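You operate a simulated robot arm through the tools that you are given. There is no shell and no other tool.

The job below is to be done with a simulated two-armed robot. You get a single attempt, and the scene is never put back.

JOB
Warm the teal sheet at 40 till its patch turns orange; switch off.
Fine: in the warming cabinet; leave it on the tray, door shut, dial at 40.

It is judged by the outcome, as a careful person would: the job done as asked, and still so three seconds after it is handed in. It fails if anything else is knocked over, pushed out of place, dropped, spilled or broken. Flat cloth is picked up by pressing the open fingertips on it (5 to 10 N) and closing them slowly along it; thin cloth reads only 2 to 8 mm in the jaws.

ROBOT AND FRAMES
Two 7-joint arms with fingered hands on one trunk, on a base that drives. Base frame: it is fixed to the floor where the robot stands at the start and does not move with it; the origin is under the middle of the robot, x ahead of it, y to its left, z up. Readings come in m, degrees, newtons and seconds.
The left shoulder is at the start at [0.2, 0.135, 0.77], the right one opposite. Places, roughly: blue pack [-3, 0.25, 0.75]; floor of the warmer tray [-1.9, 0.6, 0.7]; green pack [-2.75, 0.5, 0.75]; grey pack [-2.5, 0.5, 0.75]; red pack [-2.75, 0.25, 0.5]; teal sheet [-3, 0.5, 0.75]; warmer door [-1.9, 0.4, 0.8]; warmer switch [-1.9, 0.3, 1]; warmer tray [-1.9, 0.6, 0.7]; yellow pack [-2.5, 0.5, 0.5]. Payload 4 kg a hand.
The TCP of each hand is the grasp point between the finger pads, 0.025 m short of the fingertips. In the tool frame z runs along the fingers and y along their closing line. Largest opening 0.088 m; the body of the gripper starts 0.029 m behind the TCP. The gripper is a hand of 4 fingers: y runs from the thumb to the fingers, the wrist lies at [-0.013, -0.106, -0.174] in the tool frame, and closing takes about 1.5 s.
Orientation is that of the tool frame in the base frame, as a unit quaternion [x, y, z, w]. With the fingers straight down and the wrist toward the robot, the tool's x, y and z point along [0, 1, 0], [1, 0, 0] and [0, 0, -1] of the base frame.

CONTROLS
- The arms move only by the tool nudge_tool. It takes "left_targets", "right_targets" or both (then of equal length, played together; a hand with none holds still); each is a list of rows, each a list of 6 numbers: the shift along the base's x, y, z in cm, then the turn, a rotation vector about the base's x, y, z in degrees. In form: [[tx, ty, tz, ax, ay, az], ...]. A call has 1 to 20 rows; each row shifts and turns the commanded pose from where the row before left it. "left_hand" and "right_hand" are, for a hand that has rows, the opening, from 0 (shut) to 1 (fully open), set as the call begins (left out, the last holds). Rows are played at 5 a second. More than 0.05 m and 8.6 degrees between two rows, or a gripper value outside its range, and nothing of the call is played. A pose out of reach is approached as far as the arm can. The call stops where the force on the tool passes 90 N (or 10 N more than at its start, if that is more) or the arm is blocked; 0.2 s more then pass. Each finger travels about 0.153 m/s and halts on what it meets, pressing with about 25 N; the grip force reading is that of the motor and also rises with nothing between the fingers. The clock runs only during rows and for 0.2 s after the last one: add rows that do not move to give the fingers time. It gives the time, the measured TCP pose, the force on the tool (base axes), the opening and the grip force at its end, in the units of the frame above (readings bear some noise), with the torque about the TCP (base axes, N m) and any sound that the robot's microphone picked up, and new pictures: "views" is both (left out), scene, wrist or none (wrist: the cameras of the hands that moved).
- Cameras (640 x 400 px; columns grow to the right, rows downward): "scene" is now at [0.1602, -0.0174, 1.3907]; the picture's right is [-0.14, -0.99, 0.00], its down [-0.61, 0.08, -0.79] and it looks along [0.78, -0.11, -0.61] (base axes); focal length 274 px, centre (320, 200). "left" rides on the left gripper at [-0.064, -0.083, -0.098] in its tool frame; the picture's right is [-0.62, -0.37, 0.69], its down [0.71, -0.63, 0.30] and it looks along [0.32, 0.68, 0.65] (tool axes); focal length 265 px, centre (320, 200). "right" rides on the right gripper at [0.064, -0.083, -0.098] in its tool frame; the picture's right is [-0.62, 0.37, -0.69], its down [-0.71, -0.63, 0.30] and it looks along [-0.32, 0.68, 0.65] (tool axes); focal length 265 px, centre (320, 200).
- slide_trunk(by): slides the trunk up (or, below 0, down) by that many m; the arms and the scene camera ride with it, the base frame stays. It gives what a move gives, with no picture.
- roll_base(legs): drives the robot by 1 to 6 legs, each [ahead, left, turn to the left] in m, m and degrees, along the robot's own axes; the way and the turn of a leg run together, so that a leg with both is an arc; at most 1.5 m and 180 degrees a leg. The arms and the cameras ride along, it lands a little off, and it stops where it bumps. It gives what a move gives, and a new picture of the scene camera.
- set_grasp(shape, hand): the hand has 4 fingers and takes this shape, open, in about a second: jaw (thumb against the fingers, like two jaws); tri (thumb and two fingers); tip (a fingertip pinch); poke (one finger out to press); point (the index stretched); flat (the hand flat); cup (the hand cupped); fist (a fist). The gripper value then closes the fingers along that shape, each until it touches; the sizes above hold for jaw. It gives what a move gives, with no picture.
- turn_head(pan, tilt): turns the head with the scene camera to pan (to the left, within 97 degrees either way) and tilt (down, from -29 to 69), counted from straight ahead of the robot. It gives what a move gives, and a new picture of the scene camera.
- probe_pixels(camera, pixels): for up to 12 pixels [column, row] of the newest picture of that camera ("zoom" is the newest enlarged one), the place [x, y, z] in the base frame of the surface seen there, good to about 0.002 m, but the place of the scene camera against the robot may be out by one fixed shift of up to 0.018 m in any direction. No time passes.
- close_up(camera, box): a new picture of the part [left, top, right, bottom] of that camera's present view, enlarged. No time passes.
- sign_off(): hands the job in; it is judged then, once.

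Unless the task says otherwise, let go and move clear before handing in.

The tools are called by a JSON object that holds its "name" and its "arguments". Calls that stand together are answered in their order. nudge_tool: Moves the arms, as the interface text tells. Its arguments: {"type":"object","properties":{"left_targets":{"type":"array"},"left_hand":{"type":"number"},"right_targets":{"type":"array"},"right_hand":{"type":"number"},"views":{"type":"string","enum":["both","scene","wrist","none"]}},"required":[]} The other tools are called the same way: slide_trunk (by) slides the trunk up or down; set_grasp (shape, hand) gives the hand a shape; roll_base (legs) drives the base; turn_head (pan, tilt) turns the head that bears the scene camera; probe_pixels (camera, pixels) gives the place of the surface under pixels of a picture; close_up (camera, box) takes an enlarged picture of a part of a camera's view; sign_off () hands the job in.

At the start:

```text
time_s: 0.0
left_tool_pos: [0.569, 0.1881, 1.0117]
left_tcp_rot: [0.708, 0.706, -0.001, 0.0]
left_ft_force: [0.0, 1.1, 0.1]
left_wrist_torque: [-0.02, -0.02, 0.01]
left_opening: 0.0874
left_gripper_force: 0.2
left_shape: jaw
right_tool_pos: [0.5666, -0.3057, 1.0225]
right_tcp_rot: [0.707, 0.707, 0.0, 0.0]
right_ft_force: [0.0, -0.1, 0.2]
right_wrist_torque: [0.0, 0.02, 0.03]
right_opening: 0.0876
right_gripper_force: 0.0
right_shape: jaw
trunk travel left (down, up): [-0.375, 0.395]
robot x, y, heading: [-0.0013, 0.0016, -0.3]
head pan, tilt: [-7.8, 37.6]
```

scene: 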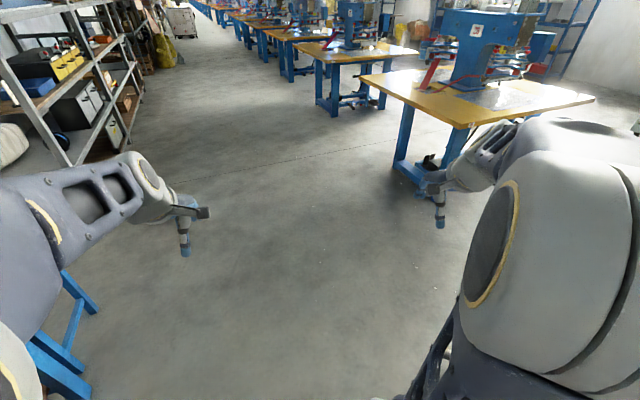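
right: 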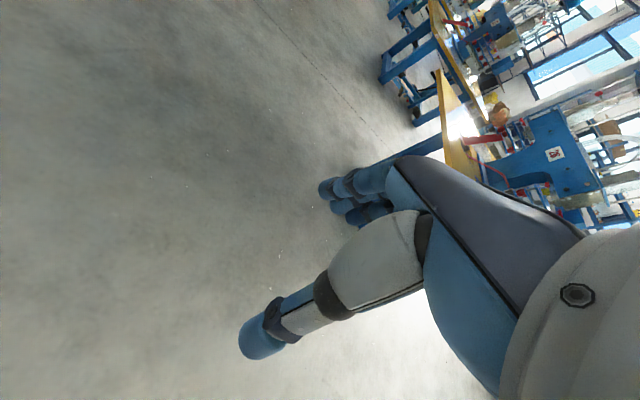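
left: 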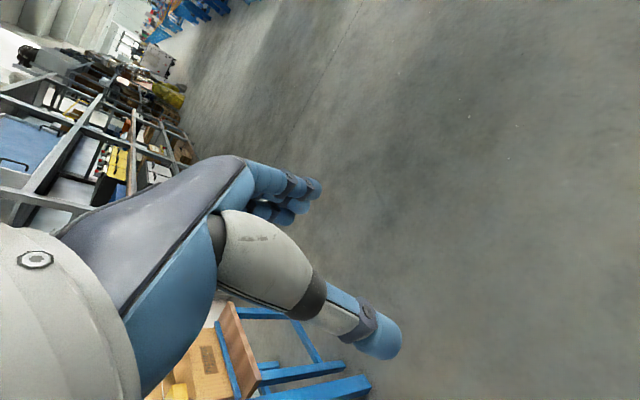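

The opening pictures show an open floor ahead, with a blue-legged bench at the lower left (pixel 60,340), while the warmer and sheet lie behind me. I'll look left first, before turning.

{"name": "turn_head", "arguments": {"pan": 95, "tilt": 30}}

```text
time_s: 1.8
left_tool_pos: [0.57, 0.1889, 1.0123]
left_tcp_rot: [0.707, 0.708, 0.0, -0.001]
left_ft_force: [0.7, -0.3, -0.1]
left_wrist_torque: [0.0, 0.01, 0.02]
left_opening: 0.0876
left_gripper_force: 0.0
left_shape: jaw
right_tool_pos: [0.5676, -0.307, 1.0225]
right_tcp_rot: [0.707, 0.707, 0.0, 0.0]
right_ft_force: [0.7, 0.0, -0.5]
right_wrist_torque: [0.01, 0.02, 0.04]
right_opening: 0.0877
right_gripper_force: 0.1
right_shape: jaw
trunk travel left (down, up): [-0.375, 0.395]
robot x, y, heading: [-0.0021, -0.0005, -0.2]
head pan, tilt: [95.0, 30.0]
```

scene: 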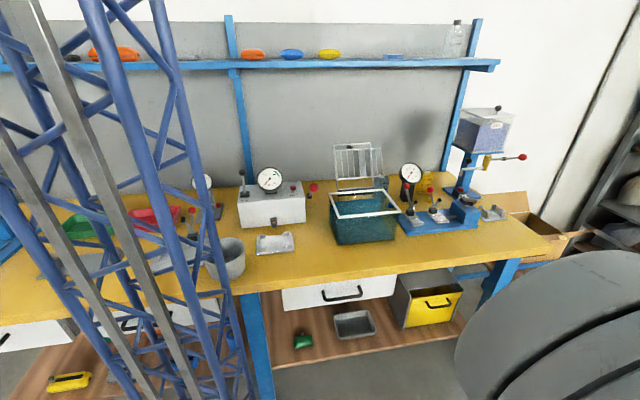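

To my left is a yellow-topped bench with gauges and a basket, with a lattice post at (120,200) in front of it. Next I'll look to the right side.

{"name": "probe_pixels", "arguments": {"camera": "scene", "pixels": [[230, 390], [130, 250], [50, 100], [270, 210], [365, 220], [75, 380], [500, 270], [300, 60], [20, 265], [150, 215]]}}

{"name": "turn_head", "arguments": {"pan": -95, "tilt": 30}}

```text
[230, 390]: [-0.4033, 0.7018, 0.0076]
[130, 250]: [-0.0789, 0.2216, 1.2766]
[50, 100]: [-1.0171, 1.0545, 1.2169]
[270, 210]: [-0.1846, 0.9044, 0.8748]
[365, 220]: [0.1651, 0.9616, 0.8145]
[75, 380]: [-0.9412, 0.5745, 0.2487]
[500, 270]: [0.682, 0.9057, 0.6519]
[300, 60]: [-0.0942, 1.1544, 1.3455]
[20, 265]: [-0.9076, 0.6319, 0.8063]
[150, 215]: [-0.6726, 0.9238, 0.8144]
```

```text
time_s: 4.6
left_tool_pos: [0.5712, 0.1872, 1.0121]
left_tcp_rot: [0.707, 0.707, 0.0, 0.0]
left_ft_force: [-0.5, -0.1, -0.4]
left_wrist_torque: [-0.03, -0.01, 0.01]
left_opening: 0.0874
left_gripper_force: 0.1
left_shape: jaw
right_tool_pos: [0.5658, -0.3064, 1.023]
right_tcp_rot: [0.707, 0.707, -0.001, 0.0]
right_ft_force: [-0.6, 1.2, 0.4]
right_wrist_torque: [0.01, -0.01, 0.02]
right_opening: 0.0874
right_gripper_force: 0.0
right_shape: jaw
trunk travel left (down, up): [-0.375, 0.395]
robot x, y, heading: [0.0023, -0.0017, 0.1]
head pan, tilt: [-95.0, 30.0]
```

scene: 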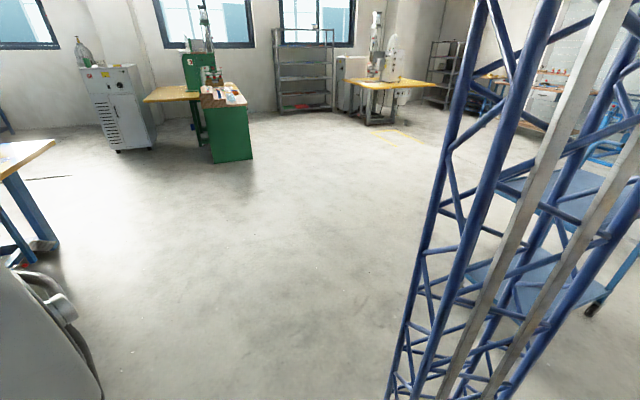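

The lattice is my own mast, and my right side is open floor except for a blue shelf cart behind at (550,230). I'll probe it for distances before turning right.

{"name": "probe_pixels", "arguments": {"camera": "scene", "pixels": [[560, 190], [590, 310], [515, 290], [520, 185], [600, 150], [540, 110], [20, 150], [230, 150], [300, 300], [620, 250]]}}

{"name": "roll_base", "arguments": {"legs": [[0, 0, -60]]}}

```text
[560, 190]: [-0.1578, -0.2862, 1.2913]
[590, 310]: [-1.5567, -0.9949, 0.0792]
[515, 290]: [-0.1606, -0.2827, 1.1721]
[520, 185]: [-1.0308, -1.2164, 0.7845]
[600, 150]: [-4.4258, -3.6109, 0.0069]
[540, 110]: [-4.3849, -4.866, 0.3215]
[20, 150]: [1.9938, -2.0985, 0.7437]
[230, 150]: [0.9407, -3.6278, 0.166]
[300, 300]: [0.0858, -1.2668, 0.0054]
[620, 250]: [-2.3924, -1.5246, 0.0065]
```

```text
time_s: 7.6
left_tool_pos: [0.4555, -0.3918, 1.012]
left_tcp_rot: [0.963, 0.268, 0.0, 0.0]
left_ft_force: [-0.2, 0.2, 0.0]
left_wrist_torque: [0.0, 0.01, 0.01]
left_opening: 0.0877
left_gripper_force: 0.0
left_shape: jaw
right_tool_pos: [0.0308, -0.6448, 1.0227]
right_tcp_rot: [0.963, 0.268, 0.0, 0.0]
right_ft_force: [0.3, -0.3, 0.3]
right_wrist_torque: [0.02, 0.0, -0.01]
right_opening: 0.0877
right_gripper_force: 0.0
right_shape: jaw
trunk travel left (down, up): [-0.375, 0.395]
robot x, y, heading: [0.0043, 0.0004, -58.8]
head pan, tilt: [-95.0, 30.0]
```

scene: 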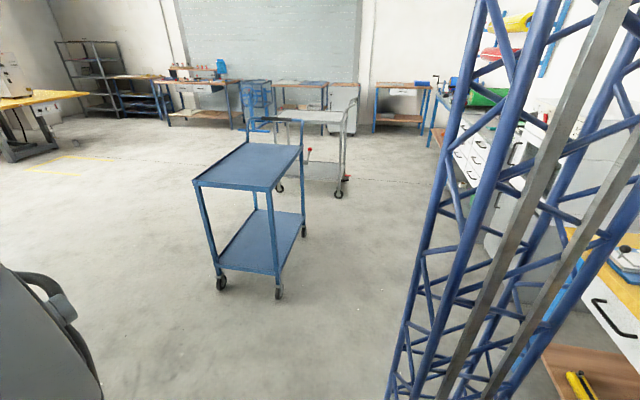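

The view now looks toward -x: a blue cart at (250,190), a grey cart behind it, and cabinets on the right at (470,160). I'll probe the cart and walls, then turn further.

{"name": "probe_pixels", "arguments": {"camera": "scene", "pixels": [[245, 170], [278, 290], [300, 235], [222, 282], [300, 120], [340, 190], [445, 150], [465, 175], [590, 370], [635, 270], [520, 25]]}}

{"name": "roll_base", "arguments": {"legs": [[0, 0, -60]]}}

{"name": "turn_head", "arguments": {"pan": -60, "tilt": 25}}

```text
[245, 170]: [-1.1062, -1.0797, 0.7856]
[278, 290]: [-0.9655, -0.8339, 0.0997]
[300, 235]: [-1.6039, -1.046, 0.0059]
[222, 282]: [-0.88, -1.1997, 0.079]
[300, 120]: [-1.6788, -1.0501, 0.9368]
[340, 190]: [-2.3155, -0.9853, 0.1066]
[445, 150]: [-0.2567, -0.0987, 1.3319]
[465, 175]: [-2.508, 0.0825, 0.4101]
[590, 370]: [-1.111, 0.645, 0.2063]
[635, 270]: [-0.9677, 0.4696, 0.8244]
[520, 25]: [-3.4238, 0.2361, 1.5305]
```

```text
time_s: 10.6
left_tool_pos: [-0.1058, -0.5908, 1.0122]
left_tcp_rot: [0.97, -0.245, 0.0, 0.001]
left_ft_force: [-0.2, 0.8, 0.6]
left_wrist_torque: [-0.03, 0.0, 0.01]
left_opening: 0.0874
left_gripper_force: 0.1
left_shape: jaw
right_tool_pos: [-0.5405, -0.3521, 1.023]
right_tcp_rot: [0.97, -0.245, 0.0, 0.0]
right_ft_force: [0.2, 0.3, 1.2]
right_wrist_torque: [0.0, 0.01, 0.02]
right_opening: 0.0878
right_gripper_force: 0.0
right_shape: jaw
trunk travel left (down, up): [-0.375, 0.395]
robot x, y, heading: [-0.0001, 0.0009, -118.4]
head pan, tilt: [-95.0, 30.0]
```

scene: 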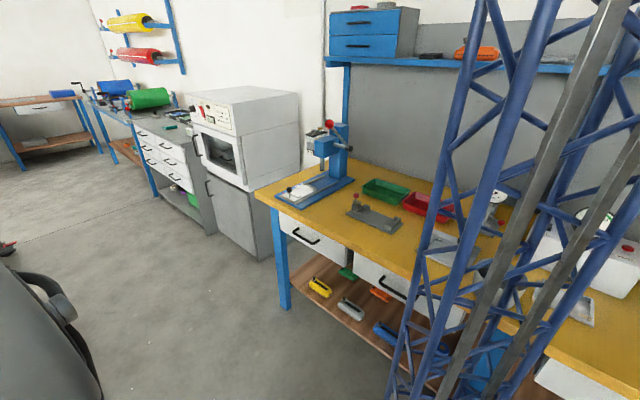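

```text
time_s: 11.7
left_tool_pos: [-0.1052, -0.5911, 1.0128]
left_tcp_rot: [0.969, -0.245, 0.0, 0.0]
left_ft_force: [-0.1, -0.5, 0.7]
left_wrist_torque: [-0.02, -0.01, -0.02]
left_opening: 0.0877
left_gripper_force: 0.1
left_shape: jaw
right_tool_pos: [-0.5396, -0.3533, 1.0229]
right_tcp_rot: [0.97, -0.245, 0.001, 0.0]
right_ft_force: [-1.3, 0.1, -0.6]
right_wrist_torque: [-0.03, 0.0, 0.0]
right_opening: 0.0875
right_gripper_force: 0.1
right_shape: jaw
trunk travel left (down, up): [-0.375, 0.395]
robot x, y, heading: [0.0049, 0.0021, -118.2]
head pan, tilt: [-60.0, 25.0]
```

scene: 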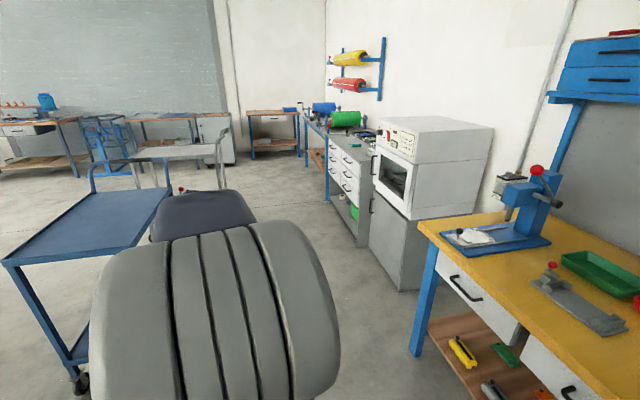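

The warmer is the white cabinet at (430,165), with the drawer unit, the packs and the rolls beyond it. I'll zoom in on this area to understand it.

{"name": "close_up", "arguments": {"camera": "scene", "box": [290, 80, 510, 217]}}

{"name": "probe_pixels", "arguments": {"camera": "scene", "pixels": [[400, 140], [374, 165], [395, 185], [400, 285], [368, 240], [352, 130], [345, 118], [322, 108], [350, 86], [415, 350], [325, 190], [160, 190]]}}

```text
2.91 times, centred on (400, 148) of scene
```

zoom: 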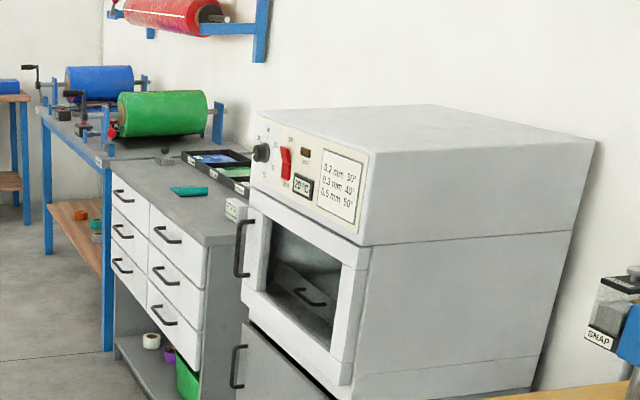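

```text
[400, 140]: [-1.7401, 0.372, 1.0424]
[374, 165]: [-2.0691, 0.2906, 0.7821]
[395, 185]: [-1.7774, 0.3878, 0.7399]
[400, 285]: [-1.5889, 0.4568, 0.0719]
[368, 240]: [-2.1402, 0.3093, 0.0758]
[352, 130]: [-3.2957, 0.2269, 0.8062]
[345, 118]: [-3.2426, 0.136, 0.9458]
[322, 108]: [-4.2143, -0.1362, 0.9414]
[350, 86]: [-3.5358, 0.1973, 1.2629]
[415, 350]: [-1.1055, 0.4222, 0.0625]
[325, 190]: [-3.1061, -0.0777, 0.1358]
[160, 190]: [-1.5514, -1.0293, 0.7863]
```

The warmer has a dial on the left, a red rocker, a 20°C display and a door handled on the left (x≈-2.07). The teal sheet lies on the drawer counter (zoom 190,190). I'll turn to face -x and drive between cart and bench.

{"name": "roll_base", "arguments": {"legs": [[0, 0, -61.5], [0, 0.2, 0], [1.3, 0, 0]]}}

{"name": "turn_head", "arguments": {"pan": -20, "tilt": 25}}

```text
time_s: 22.1
left_tool_pos: [-1.8693, -0.386, 1.0132]
left_tcp_rot: [0.708, -0.707, 0.001, 0.0]
left_ft_force: [-0.5, 0.3, -0.2]
left_wrist_torque: [-0.03, 0.01, 0.04]
left_opening: 0.0873
left_gripper_force: 0.0
left_shape: jaw
right_tool_pos: [-1.8679, 0.1077, 1.0232]
right_tcp_rot: [-0.707, 0.708, 0.0, 0.0]
right_ft_force: [-0.7, 0.4, -0.3]
right_wrist_torque: [-0.03, 0.01, -0.04]
right_opening: 0.0877
right_gripper_force: 0.1
right_shape: jaw
trunk travel left (down, up): [-0.375, 0.395]
robot x, y, heading: [-1.3024, -0.1992, 180.0]
head pan, tilt: [-60.0, 25.0]
```

scene: 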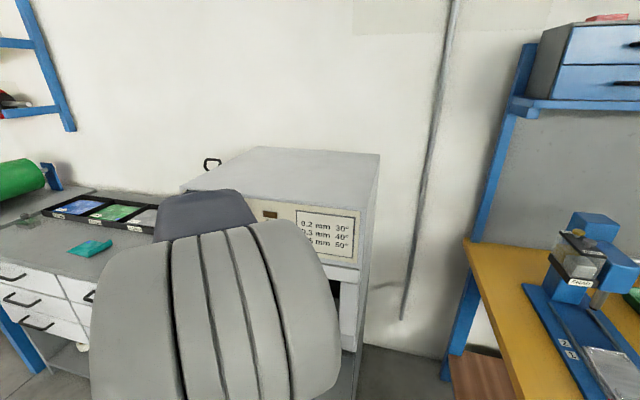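

```text
time_s: 23.2
left_tool_pos: [-1.8705, -0.3853, 1.0121]
left_tcp_rot: [-0.707, 0.707, -0.001, 0.0]
left_ft_force: [0.3, 0.2, 0.3]
left_wrist_torque: [0.01, 0.01, 0.01]
left_opening: 0.0876
left_gripper_force: 0.1
left_shape: jaw
right_tool_pos: [-1.8666, 0.1104, 1.0233]
right_tcp_rot: [-0.707, 0.707, 0.0, 0.0]
right_ft_force: [0.4, 1.0, 0.4]
right_wrist_torque: [-0.01, 0.01, 0.01]
right_opening: 0.0875
right_gripper_force: 0.0
right_shape: jaw
trunk travel left (down, up): [-0.375, 0.395]
robot x, y, heading: [-1.3021, -0.1988, 179.9]
head pan, tilt: [-20.0, 25.0]
```

scene: 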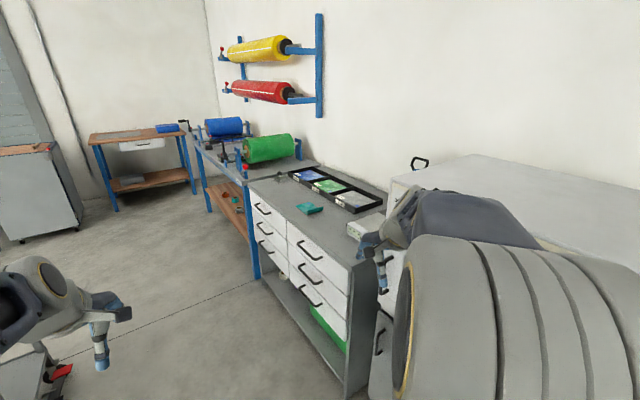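

The counter, the teal item at (308,208), and the tray of packs at (335,190) are visible. I'll probe their positions and zoom.

{"name": "probe_pixels", "arguments": {"camera": "scene", "pixels": [[308, 208], [300, 206], [318, 210], [303, 178], [327, 187], [355, 200], [250, 178], [350, 265], [360, 228], [340, 400], [60, 370], [418, 163]]}}

{"name": "close_up", "arguments": {"camera": "scene", "box": [240, 140, 400, 240]}}

```text
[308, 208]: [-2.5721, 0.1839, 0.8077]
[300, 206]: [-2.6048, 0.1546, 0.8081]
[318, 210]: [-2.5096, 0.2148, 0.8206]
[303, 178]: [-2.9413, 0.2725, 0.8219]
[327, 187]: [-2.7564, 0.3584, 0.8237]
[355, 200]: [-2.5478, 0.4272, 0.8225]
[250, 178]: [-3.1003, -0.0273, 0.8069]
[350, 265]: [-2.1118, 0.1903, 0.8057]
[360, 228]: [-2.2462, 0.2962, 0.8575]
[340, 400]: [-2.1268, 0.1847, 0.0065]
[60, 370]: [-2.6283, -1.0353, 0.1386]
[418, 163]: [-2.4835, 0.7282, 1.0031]
```

```text
4.00 times, centred on (320, 190) of scene
```

zoom: 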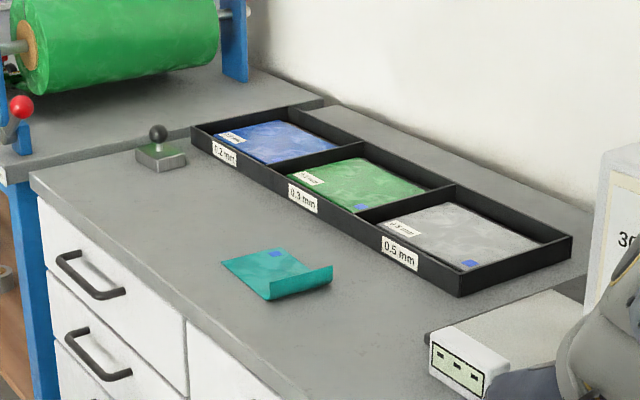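

The teal sheet lies on the counter at about (-2.56, 0.19, 0.81) with one curled edge and a blue patch. I'll check the carts to my left before moving, as I need room to turn.

{"name": "turn_head", "arguments": {"pan": 40, "tilt": 40}}

```text
time_s: 24.5
left_tool_pos: [-1.87, -0.3853, 1.0113]
left_tcp_rot: [0.708, -0.706, 0.0, 0.0]
left_ft_force: [-0.2, 0.2, 0.5]
left_wrist_torque: [-0.02, -0.01, -0.01]
left_opening: 0.0875
left_gripper_force: 0.0
left_shape: jaw
right_tool_pos: [-1.8667, 0.1088, 1.0232]
right_tcp_rot: [-0.707, 0.707, 0.0, 0.0]
right_ft_force: [0.3, 0.9, -1.3]
right_wrist_torque: [0.02, -0.01, 0.02]
right_opening: 0.0876
right_gripper_force: 0.1
right_shape: jaw
trunk travel left (down, up): [-0.375, 0.395]
robot x, y, heading: [-1.3005, -0.1971, 180.3]
head pan, tilt: [40.0, 40.0]
```

scene: 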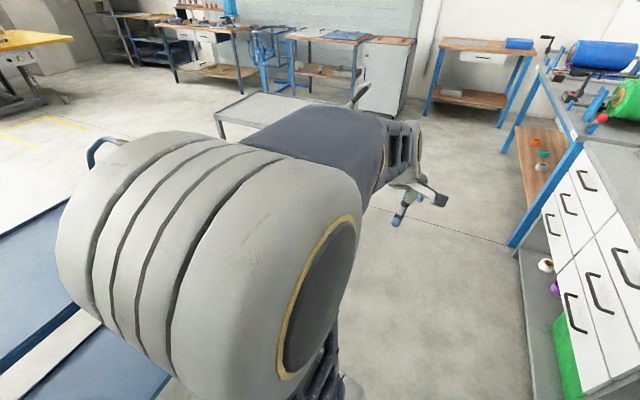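

{"name": "probe_pixels", "arguments": {"camera": "scene", "pixels": [[230, 115], [300, 112], [345, 95], [260, 100], [105, 150], [10, 370], [150, 385], [340, 100], [450, 230]]}}

```text
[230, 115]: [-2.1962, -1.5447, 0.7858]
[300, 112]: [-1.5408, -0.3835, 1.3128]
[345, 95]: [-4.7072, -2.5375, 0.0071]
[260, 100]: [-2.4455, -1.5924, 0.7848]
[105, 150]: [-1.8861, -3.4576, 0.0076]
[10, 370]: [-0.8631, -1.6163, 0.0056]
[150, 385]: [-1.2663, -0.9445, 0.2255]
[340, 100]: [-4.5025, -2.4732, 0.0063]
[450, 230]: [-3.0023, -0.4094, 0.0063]
```

The grey cart's nearest edge is about y≈-0.98. I'll look straight down to find my own base footprint before turning in this gap.

{"name": "turn_head", "arguments": {"pan": 0, "tilt": 69}}

```text
time_s: 25.5
left_tool_pos: [-1.871, -0.3852, 1.011]
left_tcp_rot: [-0.707, 0.707, 0.0, 0.0]
left_ft_force: [-0.3, -0.3, -0.8]
left_wrist_torque: [-0.01, -0.03, 0.04]
left_opening: 0.0875
left_gripper_force: 0.3
left_shape: jaw
right_tool_pos: [-1.8666, 0.1081, 1.0229]
right_tcp_rot: [-0.706, 0.708, 0.0, 0.001]
right_ft_force: [1.3, -0.2, -0.1]
right_wrist_torque: [0.0, 0.06, -0.03]
right_opening: 0.0877
right_gripper_force: 0.1
right_shape: jaw
trunk travel left (down, up): [-0.375, 0.395]
robot x, y, heading: [-1.3013, -0.1966, 179.9]
head pan, tilt: [0.0, 68.8]
```

scene: 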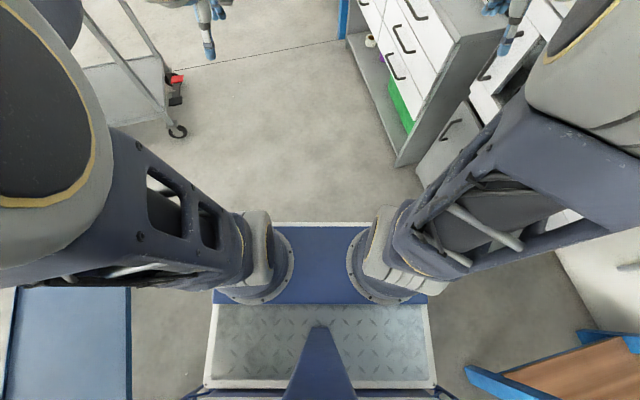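

The base plate is visible at the bottom, spanning (212..430, 222..390), and the grey cart's wheel is at (177,130). I'll probe these edges.

{"name": "probe_pixels", "arguments": {"camera": "scene", "pixels": [[218, 312], [428, 312], [212, 375], [320, 225], [235, 285], [430, 290], [177, 130], [160, 70], [120, 330], [400, 165], [440, 385], [505, 370]]}}

```text
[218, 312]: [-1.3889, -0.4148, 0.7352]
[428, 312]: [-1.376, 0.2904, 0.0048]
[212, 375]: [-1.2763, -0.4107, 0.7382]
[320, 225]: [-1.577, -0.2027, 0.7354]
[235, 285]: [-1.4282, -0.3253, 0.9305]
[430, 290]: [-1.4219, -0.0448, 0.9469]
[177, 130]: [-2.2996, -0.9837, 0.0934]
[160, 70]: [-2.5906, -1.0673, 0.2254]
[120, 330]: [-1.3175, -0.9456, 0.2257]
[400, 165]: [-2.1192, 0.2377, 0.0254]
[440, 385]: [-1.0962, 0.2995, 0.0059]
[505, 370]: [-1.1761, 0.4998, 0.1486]
```

{"name": "probe_pixels", "arguments": {"camera": "scene", "pixels": [[50, 100], [5, 150], [100, 240], [540, 60], [630, 60], [635, 200], [20, 240], [60, 280]]}}

```text
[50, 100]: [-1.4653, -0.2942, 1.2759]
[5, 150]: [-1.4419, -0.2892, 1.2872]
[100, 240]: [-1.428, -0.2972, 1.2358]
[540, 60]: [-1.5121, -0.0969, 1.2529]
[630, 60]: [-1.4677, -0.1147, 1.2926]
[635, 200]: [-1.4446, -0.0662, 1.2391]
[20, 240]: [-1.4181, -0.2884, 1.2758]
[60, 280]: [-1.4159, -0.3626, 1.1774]
```

My arms' elbows ride at z≈1.25, above the carts, and the carriage is about ±0.21 wide. I'll drive on to about (-2.1,-0.45) and turn right to face the counter.

{"name": "roll_base", "arguments": {"legs": [[0.45, 0.05, 0], [0.4, 0.2, 0], [0, 0, -45]]}}

{"name": "turn_head", "arguments": {"pan": -45, "tilt": 35}}

```text
time_s: 32.6
left_tool_pos: [-2.6844, -0.1866, 1.0114]
left_tcp_rot: [-0.384, 0.923, 0.0, -0.001]
left_ft_force: [-0.4, 0.4, 0.7]
left_wrist_torque: [0.01, -0.02, 0.0]
left_opening: 0.0875
left_gripper_force: 0.0
left_shape: jaw
right_tool_pos: [-2.3342, 0.1631, 1.0219]
right_tcp_rot: [-0.384, 0.923, 0.001, 0.0]
right_ft_force: [0.6, 0.8, -0.1]
right_wrist_torque: [0.0, 0.03, -0.01]
right_opening: 0.0876
right_gripper_force: 0.0
right_shape: jaw
trunk travel left (down, up): [-0.375, 0.395]
robot x, y, heading: [-2.1475, -0.455, 135.3]
head pan, tilt: [0.0, 68.8]
```

scene: 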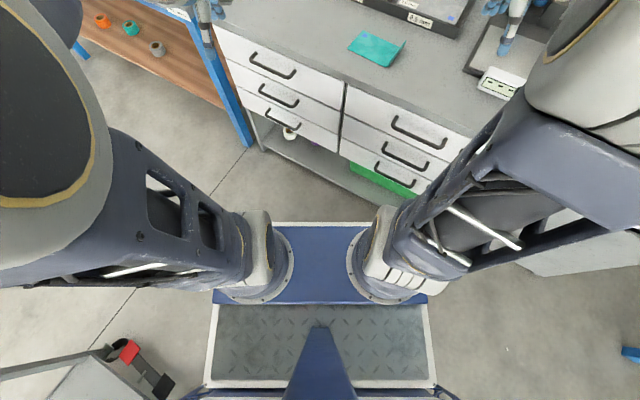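

```text
time_s: 33.8
left_tool_pos: [-2.6841, -0.1865, 1.0116]
left_tcp_rot: [-0.385, 0.923, 0.001, 0.0]
left_ft_force: [0.4, 0.5, -0.3]
left_wrist_torque: [0.0, 0.04, -0.01]
left_opening: 0.0877
left_gripper_force: 0.1
left_shape: jaw
right_tool_pos: [-2.3339, 0.1635, 1.0223]
right_tcp_rot: [-0.385, 0.923, -0.001, 0.0]
right_ft_force: [-0.1, 0.5, 0.2]
right_wrist_torque: [0.02, -0.03, -0.01]
right_opening: 0.0877
right_gripper_force: 0.1
right_shape: jaw
trunk travel left (down, up): [-0.375, 0.395]
robot x, y, heading: [-2.1447, -0.4522, 135.3]
head pan, tilt: [-45.0, 35.0]
```

scene: 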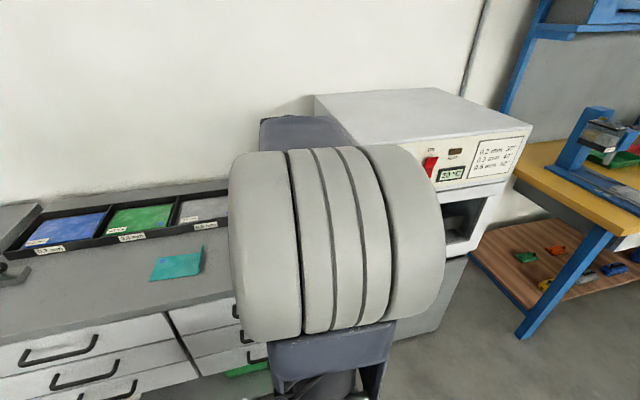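

Clear so far: the right hand is at y≈0.16 and the warmer handle at y≈0.29. I'll turn the remaining 45° to face the warmer squarely.

{"name": "roll_base", "arguments": {"legs": [[0, 0, -45.3]]}}

{"name": "turn_head", "arguments": {"pan": -15, "tilt": 28}}

```text
time_s: 36.2
left_tool_pos: [-2.3345, 0.1151, 1.012]
left_tcp_rot: [0.0, 1.0, 0.0, 0.0]
left_ft_force: [-1.1, -0.6, 0.7]
left_wrist_torque: [-0.04, 0.04, 0.0]
left_opening: 0.0876
left_gripper_force: 0.0
left_shape: jaw
right_tool_pos: [-1.8401, 0.1132, 1.0231]
right_tcp_rot: [0.001, 1.0, 0.0, 0.0]
right_ft_force: [0.4, 0.4, -0.6]
right_wrist_torque: [-0.01, 0.02, 0.02]
right_opening: 0.0875
right_gripper_force: 0.1
right_shape: jaw
trunk travel left (down, up): [-0.375, 0.395]
robot x, y, heading: [-2.1472, -0.4546, 90.2]
head pan, tilt: [-45.0, 35.0]
```

scene: 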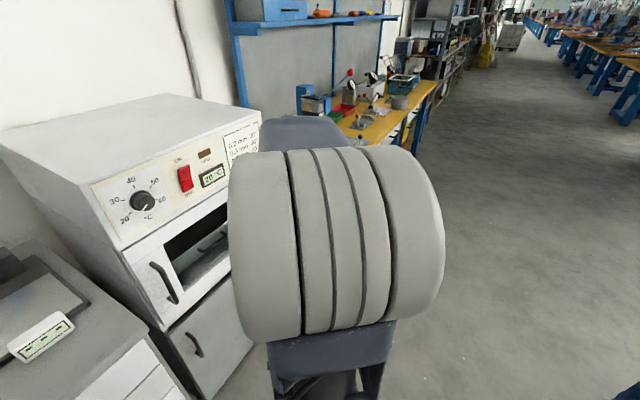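

```text
time_s: 37.2
left_tool_pos: [-2.3347, 0.1162, 1.011]
left_tcp_rot: [0.0, 1.0, 0.0, 0.0]
left_ft_force: [0.3, 0.8, -0.5]
left_wrist_torque: [-0.03, 0.01, 0.02]
left_opening: 0.0873
left_gripper_force: 0.1
left_shape: jaw
right_tool_pos: [-1.8399, 0.1126, 1.023]
right_tcp_rot: [0.0, 1.0, 0.0, -0.001]
right_ft_force: [0.3, 0.0, -1.0]
right_wrist_torque: [-0.01, 0.0, -0.02]
right_opening: 0.0875
right_gripper_force: 0.0
right_shape: jaw
trunk travel left (down, up): [-0.375, 0.395]
robot x, y, heading: [-2.1473, -0.4511, 90.1]
head pan, tilt: [-15.0, 28.0]
```

scene: 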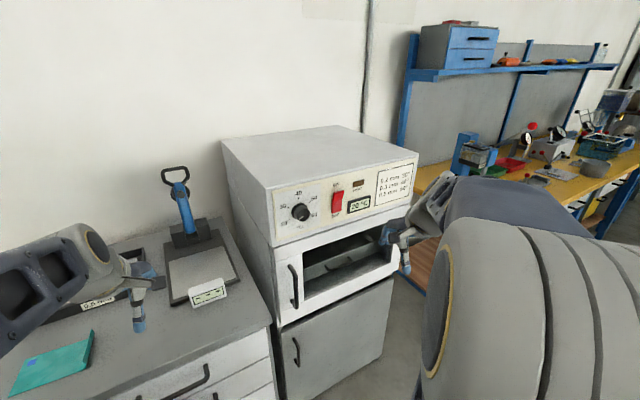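

{"name": "close_up", "arguments": {"camera": "scene", "box": [240, 150, 440, 275]}}

{"name": "close_up", "arguments": {"camera": "scene", "box": [264, 230, 424, 330]}}

{"name": "probe_pixels", "arguments": {"camera": "scene", "pixels": [[300, 212], [337, 202], [292, 268], [293, 285], [296, 304], [278, 322], [396, 265], [310, 262], [372, 240], [330, 285], [272, 225], [410, 180]]}}

```text
3.20 times, centred on (340, 212) of scene
```

zoom: 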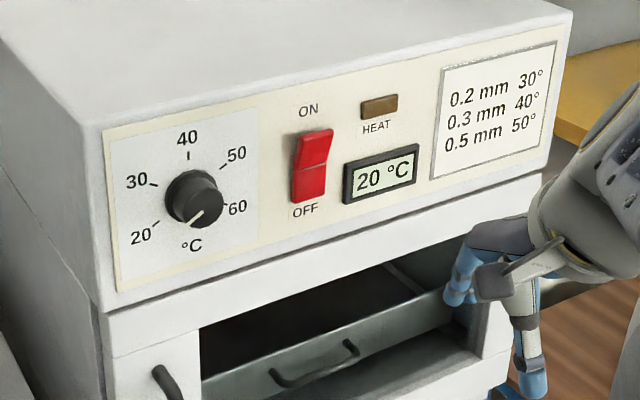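

```text
4.00 times, centred on (344, 280) of scene
```

zoom: 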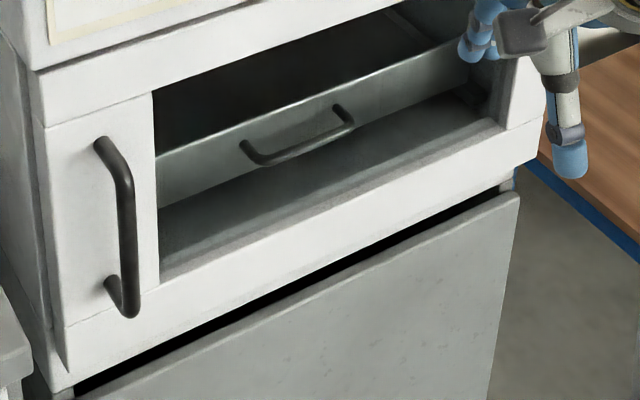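

```text
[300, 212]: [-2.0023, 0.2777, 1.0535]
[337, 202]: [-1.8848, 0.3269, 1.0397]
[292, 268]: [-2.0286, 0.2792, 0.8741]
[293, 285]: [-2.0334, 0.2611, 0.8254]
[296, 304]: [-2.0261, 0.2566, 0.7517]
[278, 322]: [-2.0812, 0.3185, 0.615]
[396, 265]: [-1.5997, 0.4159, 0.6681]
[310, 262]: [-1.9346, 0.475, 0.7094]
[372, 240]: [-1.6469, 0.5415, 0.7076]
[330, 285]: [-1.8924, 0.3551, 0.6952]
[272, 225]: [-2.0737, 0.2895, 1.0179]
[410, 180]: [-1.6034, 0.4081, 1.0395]
```

The dial pointer points to lower-left (about 7–8 o'clock), the rocker is in OFF, and the tray (with its own handle) sits behind the door. I'll zoom on the dial and check camera offset using my left fingertips at (138,325).

{"name": "close_up", "arguments": {"camera": "scene", "box": [270, 180, 350, 230]}}

{"name": "probe_pixels", "arguments": {"camera": "scene", "pixels": [[139, 329], [133, 325], [145, 325], [138, 318], [405, 271], [401, 268], [410, 268], [388, 238], [300, 205], [300, 200], [337, 195], [337, 210]]}}

{"name": "close_up", "arguments": {"camera": "scene", "box": [100, 240, 200, 340]}}

```text
8.00 times, centred on (310, 205) of scene
```

zoom: 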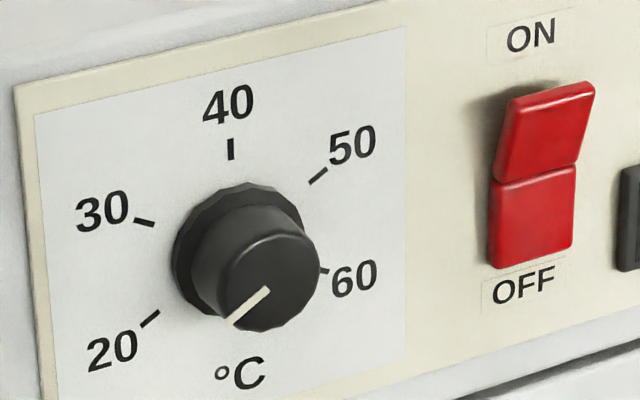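

```text
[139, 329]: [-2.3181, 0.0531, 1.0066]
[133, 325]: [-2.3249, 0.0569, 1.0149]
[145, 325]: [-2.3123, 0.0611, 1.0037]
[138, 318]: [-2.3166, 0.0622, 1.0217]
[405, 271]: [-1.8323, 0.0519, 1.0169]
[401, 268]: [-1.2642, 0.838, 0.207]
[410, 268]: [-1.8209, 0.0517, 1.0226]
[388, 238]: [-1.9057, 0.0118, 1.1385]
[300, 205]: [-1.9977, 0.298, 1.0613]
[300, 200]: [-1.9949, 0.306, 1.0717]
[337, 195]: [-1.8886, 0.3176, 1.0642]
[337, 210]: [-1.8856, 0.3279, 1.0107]
```

```text
4.00 times, centred on (150, 290) of scene
```

zoom: 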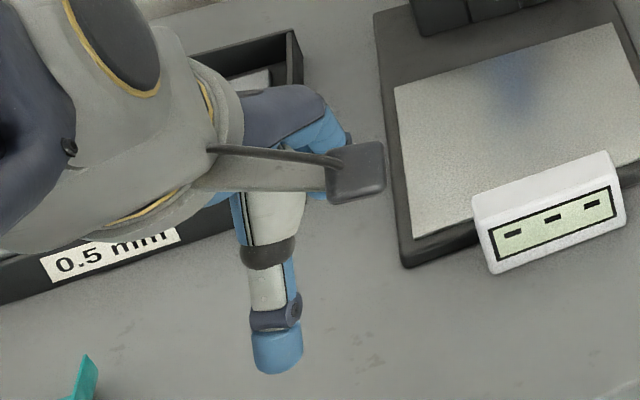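

The dial reads 20 (white line points at the 20 tick), so it needs about 120° clockwise to 40; scene probes seem shifted about +1.5 cm in x versus my reported finger positions. I'll pitch the right hand forward to face the panel, in free space, and look through its wrist camera.

{"name": "nudge_tool", "arguments": {"right_targets": [[0, -0.5, 0, 8.2, 0, 0], [0, -0.5, 0, 8.2, 0, 0], [0, -0.5, 0, 8.2, 0, 0], [0, -0.5, 0, 8.2, 0, 0], [0, -0.5, 0, 8.2, 0, 0], [0, -0.5, 0, 8.2, 0, 0], [0, 0, 0, 8.2, 0, 0], [0, 0, 0, 8.2, 0, 0], [0, 0, 0, 8.2, 0, 0], [0, 0, 0, 8.2, 0, 0], [0, 0, 0, 8, 0, 0], [0, 0, 0, 0, 0, 6.75], [0, 0, 0, 0, 0, 6.75]]}}

```text
time_s: 40.0
left_tool_pos: [-2.3341, 0.116, 1.0117]
left_tcp_rot: [0.0, 1.0, -0.001, 0.0]
left_ft_force: [-0.5, -0.7, -0.5]
left_wrist_torque: [0.01, -0.01, 0.0]
left_opening: 0.0876
left_gripper_force: 0.0
left_shape: jaw
right_tool_pos: [-1.815, 0.1021, 1.0318]
right_tcp_rot: [-0.085, 0.722, 0.682, -0.084]
right_ft_force: [0.5, 0.1, -0.5]
right_wrist_torque: [-0.01, -0.02, 0.02]
right_opening: 0.0877
right_gripper_force: 0.1
right_shape: jaw
right hand out of reach, approached as far as the arm can: row 7, 8, 9, 11
trunk travel left (down, up): [-0.375, 0.395]
robot x, y, heading: [-2.1501, -0.4572, 90.2]
head pan, tilt: [-15.0, 28.0]
```

scene: 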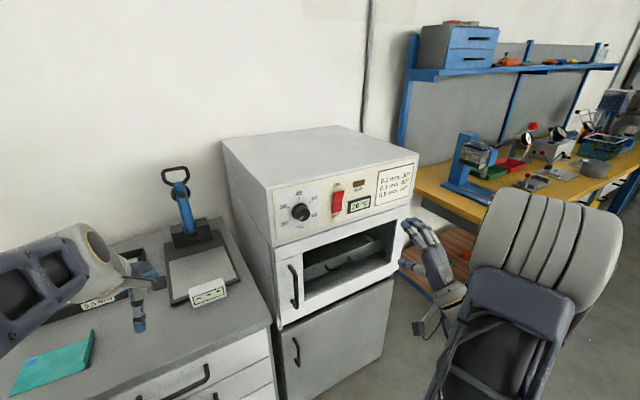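
right: 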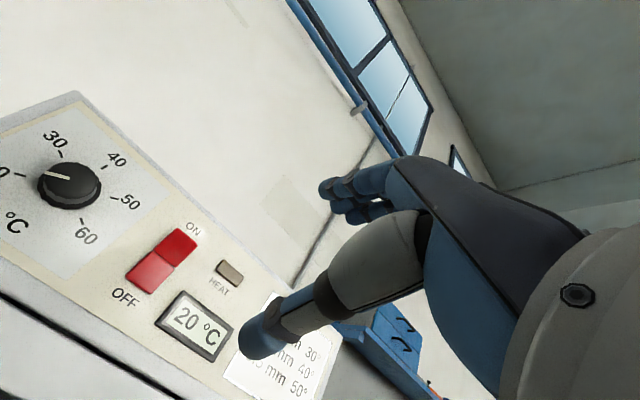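

The wrist view shows the panel clearly: knob face at (68,182), rocker at (162,262). I'll probe them with this more trustworthy camera.

{"name": "probe_pixels", "arguments": {"camera": "right", "pixels": [[68, 180], [55, 172], [100, 190], [40, 200], [80, 165], [150, 275], [175, 245], [30, 260], [110, 280], [240, 260], [163, 262], [185, 240]]}}

{"name": "close_up", "arguments": {"camera": "right", "box": [0, 90, 240, 340]}}

{"name": "probe_pixels", "arguments": {"camera": "scene", "pixels": [[300, 212], [337, 202], [337, 195], [337, 210], [280, 200], [285, 235], [350, 222]]}}

```text
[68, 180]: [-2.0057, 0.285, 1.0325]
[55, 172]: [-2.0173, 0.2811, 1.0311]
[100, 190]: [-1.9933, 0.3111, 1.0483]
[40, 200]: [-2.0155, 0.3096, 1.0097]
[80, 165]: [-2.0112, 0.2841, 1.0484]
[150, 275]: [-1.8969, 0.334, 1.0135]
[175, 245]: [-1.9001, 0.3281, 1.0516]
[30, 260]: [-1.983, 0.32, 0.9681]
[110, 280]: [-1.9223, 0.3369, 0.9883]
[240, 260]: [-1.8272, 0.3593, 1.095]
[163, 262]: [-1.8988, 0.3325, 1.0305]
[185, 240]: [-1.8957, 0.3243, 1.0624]
```

```text
1.60 times, centred on (120, 215) of right
```

zoom: 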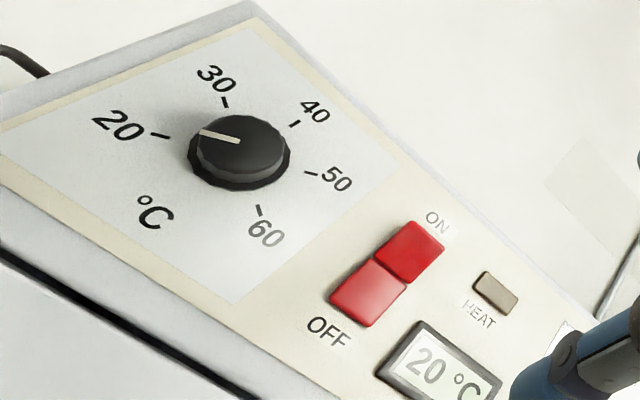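

```text
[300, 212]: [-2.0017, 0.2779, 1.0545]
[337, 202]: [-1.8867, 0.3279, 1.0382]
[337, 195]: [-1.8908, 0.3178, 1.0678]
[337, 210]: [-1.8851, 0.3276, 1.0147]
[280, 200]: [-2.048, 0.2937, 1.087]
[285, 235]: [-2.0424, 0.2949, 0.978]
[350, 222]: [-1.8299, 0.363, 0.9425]
```

The knob face centre is about (-2.005, 0.285, 1.033), with the panel yawed about 14°; the scene camera is shifted by roughly (+0.015,-0.005,+0.011). I'll roll the right hand so its wrist lies to the right, stopping about 8 cm short of the knob.

{"name": "nudge_tool", "arguments": {"right_targets": [[0, 1, 0, 0, 0, 0], [-1.3, 1.1, 0.1, 1.98, -7.95, 0], [-1.3, 1.1, 0.1, 1.98, -7.95, 0], [-1.3, 1.1, 0.1, 1.98, -7.95, 0], [-1.3, 1.1, 0.1, 1.98, -7.95, 0], [-1.3, 1.0, 0.1, 1.98, -7.95, 0], [-1.3, 1.0, 0.1, 1.98, -7.95, 0], [-1.3, 1.0, 0.1, 1.98, -7.95, 0], [-1.3, 1.0, 0.1, 1.98, -7.95, 0], [-1.3, 1.0, 0.1, 1.98, -7.95, 0], [-1.3, 1.0, 0.1, 1.98, -7.95, 0], [-1.3, 1.0, 0.0, 1.98, -7.95, 0], [0, 0, 0, 0, 0, 0], [0, 0, 0, 0, 0, 0]]}}

```text
time_s: 43.0
left_tool_pos: [-2.3348, 0.1159, 1.0121]
left_tcp_rot: [0.0, 1.0, -0.001, 0.0]
left_ft_force: [0.8, 0.2, -0.8]
left_wrist_torque: [0.04, -0.01, 0.0]
left_opening: 0.0875
left_gripper_force: 0.1
left_shape: jaw
right_tool_pos: [-1.9513, 0.3208, 1.187]
right_tcp_rot: [-0.543, 0.452, 0.545, 0.451]
right_ft_force: [0.8, 0.2, 0.3]
right_wrist_torque: [0.01, -0.02, 0.01]
right_opening: 0.0879
right_gripper_force: 0.0
right_shape: jaw
right hand out of reach, approached as far as the arm can: row 3, 4, 5, 6, 7, 8, 9, 10, 11, 12
trunk travel left (down, up): [-0.375, 0.395]
robot x, y, heading: [-2.1476, -0.4508, 89.9]
head pan, tilt: [-15.0, 28.0]
```

scene: 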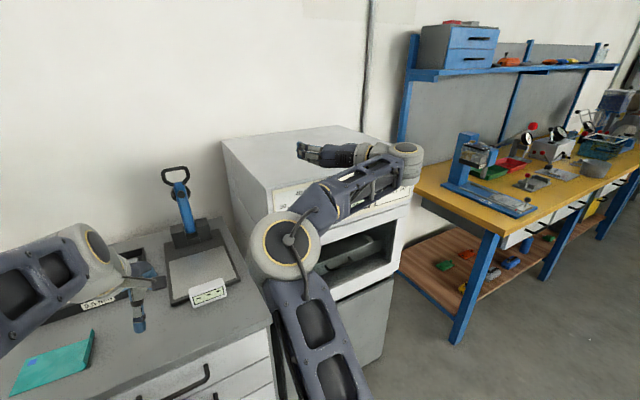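
right: 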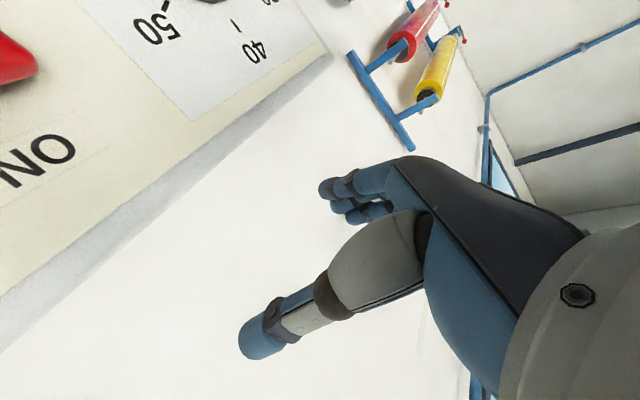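

The right hand ended over the warmer at z=1.187 because the target is too close to the shoulder for that wrist pose. I'll retrace my moves and then find a better stance.

{"name": "nudge_tool", "arguments": {"right_targets": [[1.3, -1.0, 0.0, -1.98, 7.95, 0], [1.3, -1.0, -0.1, -1.98, 7.95, 0], [1.3, -1.0, -0.1, -1.98, 7.95, 0], [1.3, -1.0, -0.1, -1.98, 7.95, 0], [1.3, -1.0, -0.1, -1.98, 7.95, 0], [1.3, -1.0, -0.1, -1.98, 7.95, 0], [1.3, -1.0, -0.1, -1.98, 7.95, 0], [1.3, -1.1, -0.1, -1.98, 7.95, 0], [1.3, -1.1, -0.1, -1.98, 7.95, 0], [1.3, -1.1, -0.1, -1.98, 7.95, 0], [1.3, -1.1, -0.1, -1.98, 7.95, 0], [0, 0, 0, 0, 0, 0]]}}

```text
time_s: 45.6
left_tool_pos: [-2.3348, 0.1158, 1.0131]
left_tcp_rot: [0.0, 1.0, 0.0, 0.0]
left_ft_force: [-0.4, -0.5, -0.3]
left_wrist_torque: [-0.03, -0.02, 0.0]
left_opening: 0.0874
left_gripper_force: 0.1
left_shape: jaw
right_tool_pos: [-1.807, 0.2059, 1.1759]
right_tcp_rot: [-0.085, 0.721, 0.682, -0.085]
right_ft_force: [-0.3, 0.8, 0.1]
right_wrist_torque: [0.02, 0.0, 0.0]
right_opening: 0.0873
right_gripper_force: 0.2
right_shape: jaw
trunk travel left (down, up): [-0.375, 0.395]
robot x, y, heading: [-2.1436, -0.4518, 90.1]
head pan, tilt: [-15.0, 28.0]
```

scene: 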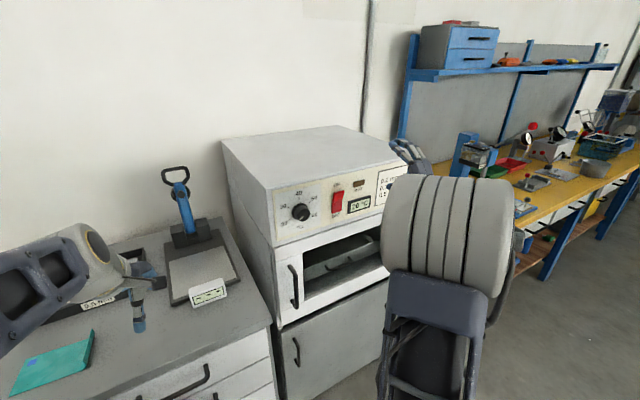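
right: 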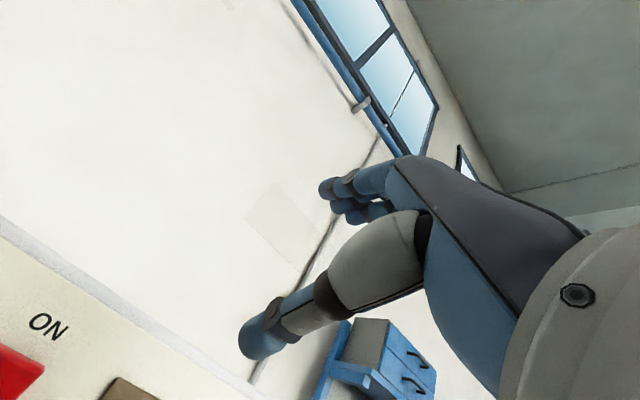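

The hand is back to the forward-pitched pose at (-1.807,0.206,1.176). The wrist-below pose works, so I'll use short strokes around it: move in front of the knob, still about 8 cm short.

{"name": "nudge_tool", "arguments": {"right_targets": [[-1, -2, 0, 0, 0, 0], [-3, 0, -1, 0, 0, 0], [-3, 0, -2, 0, 0, 0], [-3, 0, -3, 0, 0, 0], [-3, 0, -4, 0, 0, 0], [-3, 0, -4, 0, 0, 0], [-1, 0, 0, 0, 0, 0], [0, 0, 0, 0, 0, 0]]}}

```text
time_s: 47.4
left_tool_pos: [-2.3337, 0.1157, 1.0129]
left_tcp_rot: [0.001, 1.0, 0.0, 0.0]
left_ft_force: [-0.1, 0.5, -0.4]
left_wrist_torque: [0.0, 0.0, 0.02]
left_opening: 0.0875
left_gripper_force: 0.1
left_shape: jaw
right_tool_pos: [-1.9766, 0.1863, 1.0352]
right_tcp_rot: [-0.084, 0.721, 0.683, -0.083]
right_ft_force: [-0.2, -1.3, -0.6]
right_wrist_torque: [0.0, 0.0, 0.02]
right_opening: 0.0876
right_gripper_force: 0.0
right_shape: jaw
trunk travel left (down, up): [-0.375, 0.395]
robot x, y, heading: [-2.1466, -0.4515, 89.9]
head pan, tilt: [-15.0, 28.0]
```

scene: 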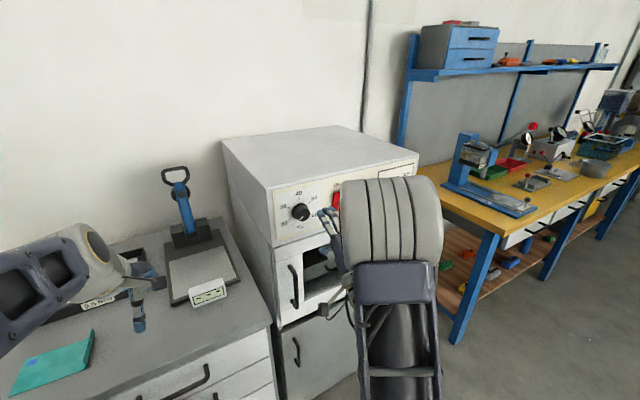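
right: 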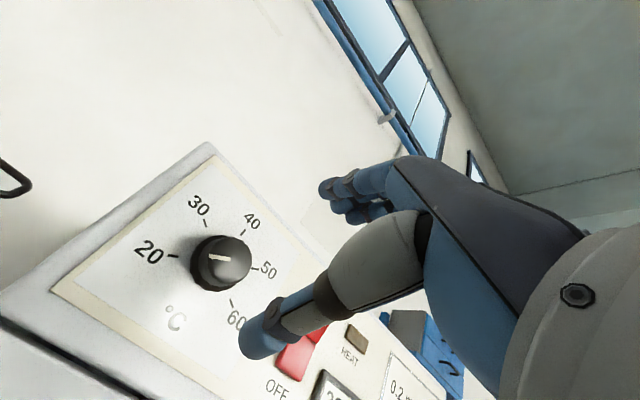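

The right hand is now in front of the panel; the knob appears at (220,262) with its pointer toward 20. I'll zoom and probe for an exact knob axis and tick angles.

{"name": "close_up", "arguments": {"camera": "right", "box": [120, 180, 312, 300]}}

```text
3.33 times, centred on (216, 240) of right
```

zoom: 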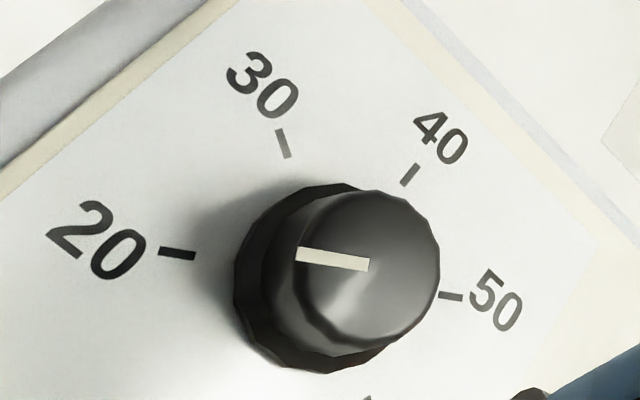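

{"name": "probe_pixels", "arguments": {"camera": "zoom", "pixels": [[370, 265], [297, 254], [178, 253], [283, 145], [410, 175], [450, 296], [367, 397], [438, 255], [300, 290], [370, 192], [360, 345], [240, 270]]}}

```text
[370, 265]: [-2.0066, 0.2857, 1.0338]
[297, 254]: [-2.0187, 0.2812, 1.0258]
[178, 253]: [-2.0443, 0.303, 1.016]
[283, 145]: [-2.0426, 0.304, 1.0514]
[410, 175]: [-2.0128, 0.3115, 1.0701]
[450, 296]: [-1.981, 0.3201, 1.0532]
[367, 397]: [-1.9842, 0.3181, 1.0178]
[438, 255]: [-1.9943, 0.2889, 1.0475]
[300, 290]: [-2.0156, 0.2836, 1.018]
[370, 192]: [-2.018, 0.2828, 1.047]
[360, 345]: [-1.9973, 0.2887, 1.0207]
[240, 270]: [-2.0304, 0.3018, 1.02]
```

The dial axis is at (-2.013, 0.311, 1.0346), with the 40 tick directly above it and 60° spacing; the knob face is about 36 mm wide. I'll level the tool and roll it -30° at 6 cm standoff, to start the first clockwise stroke.

{"name": "nudge_tool", "arguments": {"right_targets": [[-0.7, 2, 0, 2.9, 0.7, 0], [-0.8, 2.1, 0, 0, 0, 0], [0, 0, 0, 1.815, -7.28, 0], [0, 0, 0, 1.815, -7.28, 0], [0, 0, 0, 1.815, -7.28, 0], [0, 0, 0, 1.815, -7.28, 0], [0, 0, 0, 0, 0, 0]]}}

```text
time_s: 49.0
left_tool_pos: [-2.3349, 0.1161, 1.0123]
left_tcp_rot: [0.0, 1.0, 0.0, 0.001]
left_ft_force: [-0.2, 0.1, 0.1]
left_wrist_torque: [0.0, 0.02, -0.02]
left_opening: 0.0875
left_gripper_force: 0.2
left_shape: jaw
right_tool_pos: [-1.9965, 0.2465, 1.0614]
right_tcp_rot: [-0.262, 0.659, 0.698, 0.099]
right_ft_force: [0.7, 0.0, 0.3]
right_wrist_torque: [0.04, 0.0, -0.02]
right_opening: 0.0876
right_gripper_force: 0.0
right_shape: jaw
right hand out of reach, approached as far as the arm can: row 4, 5, 6
trunk travel left (down, up): [-0.375, 0.395]
robot x, y, heading: [-2.1508, -0.4578, 90.0]
head pan, tilt: [-15.0, 28.0]
```

scene: 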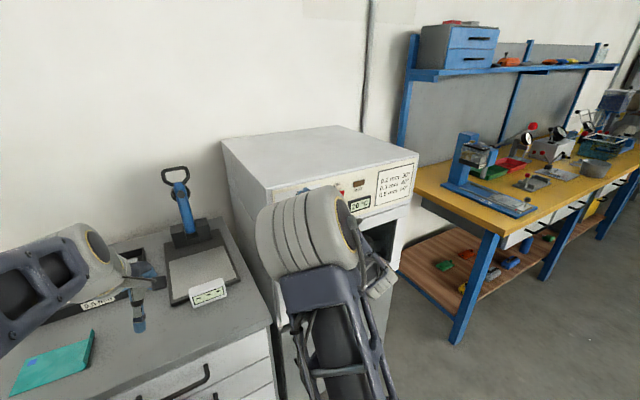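
right: 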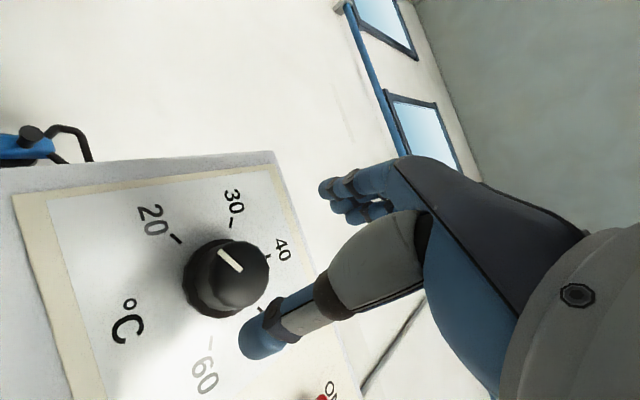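

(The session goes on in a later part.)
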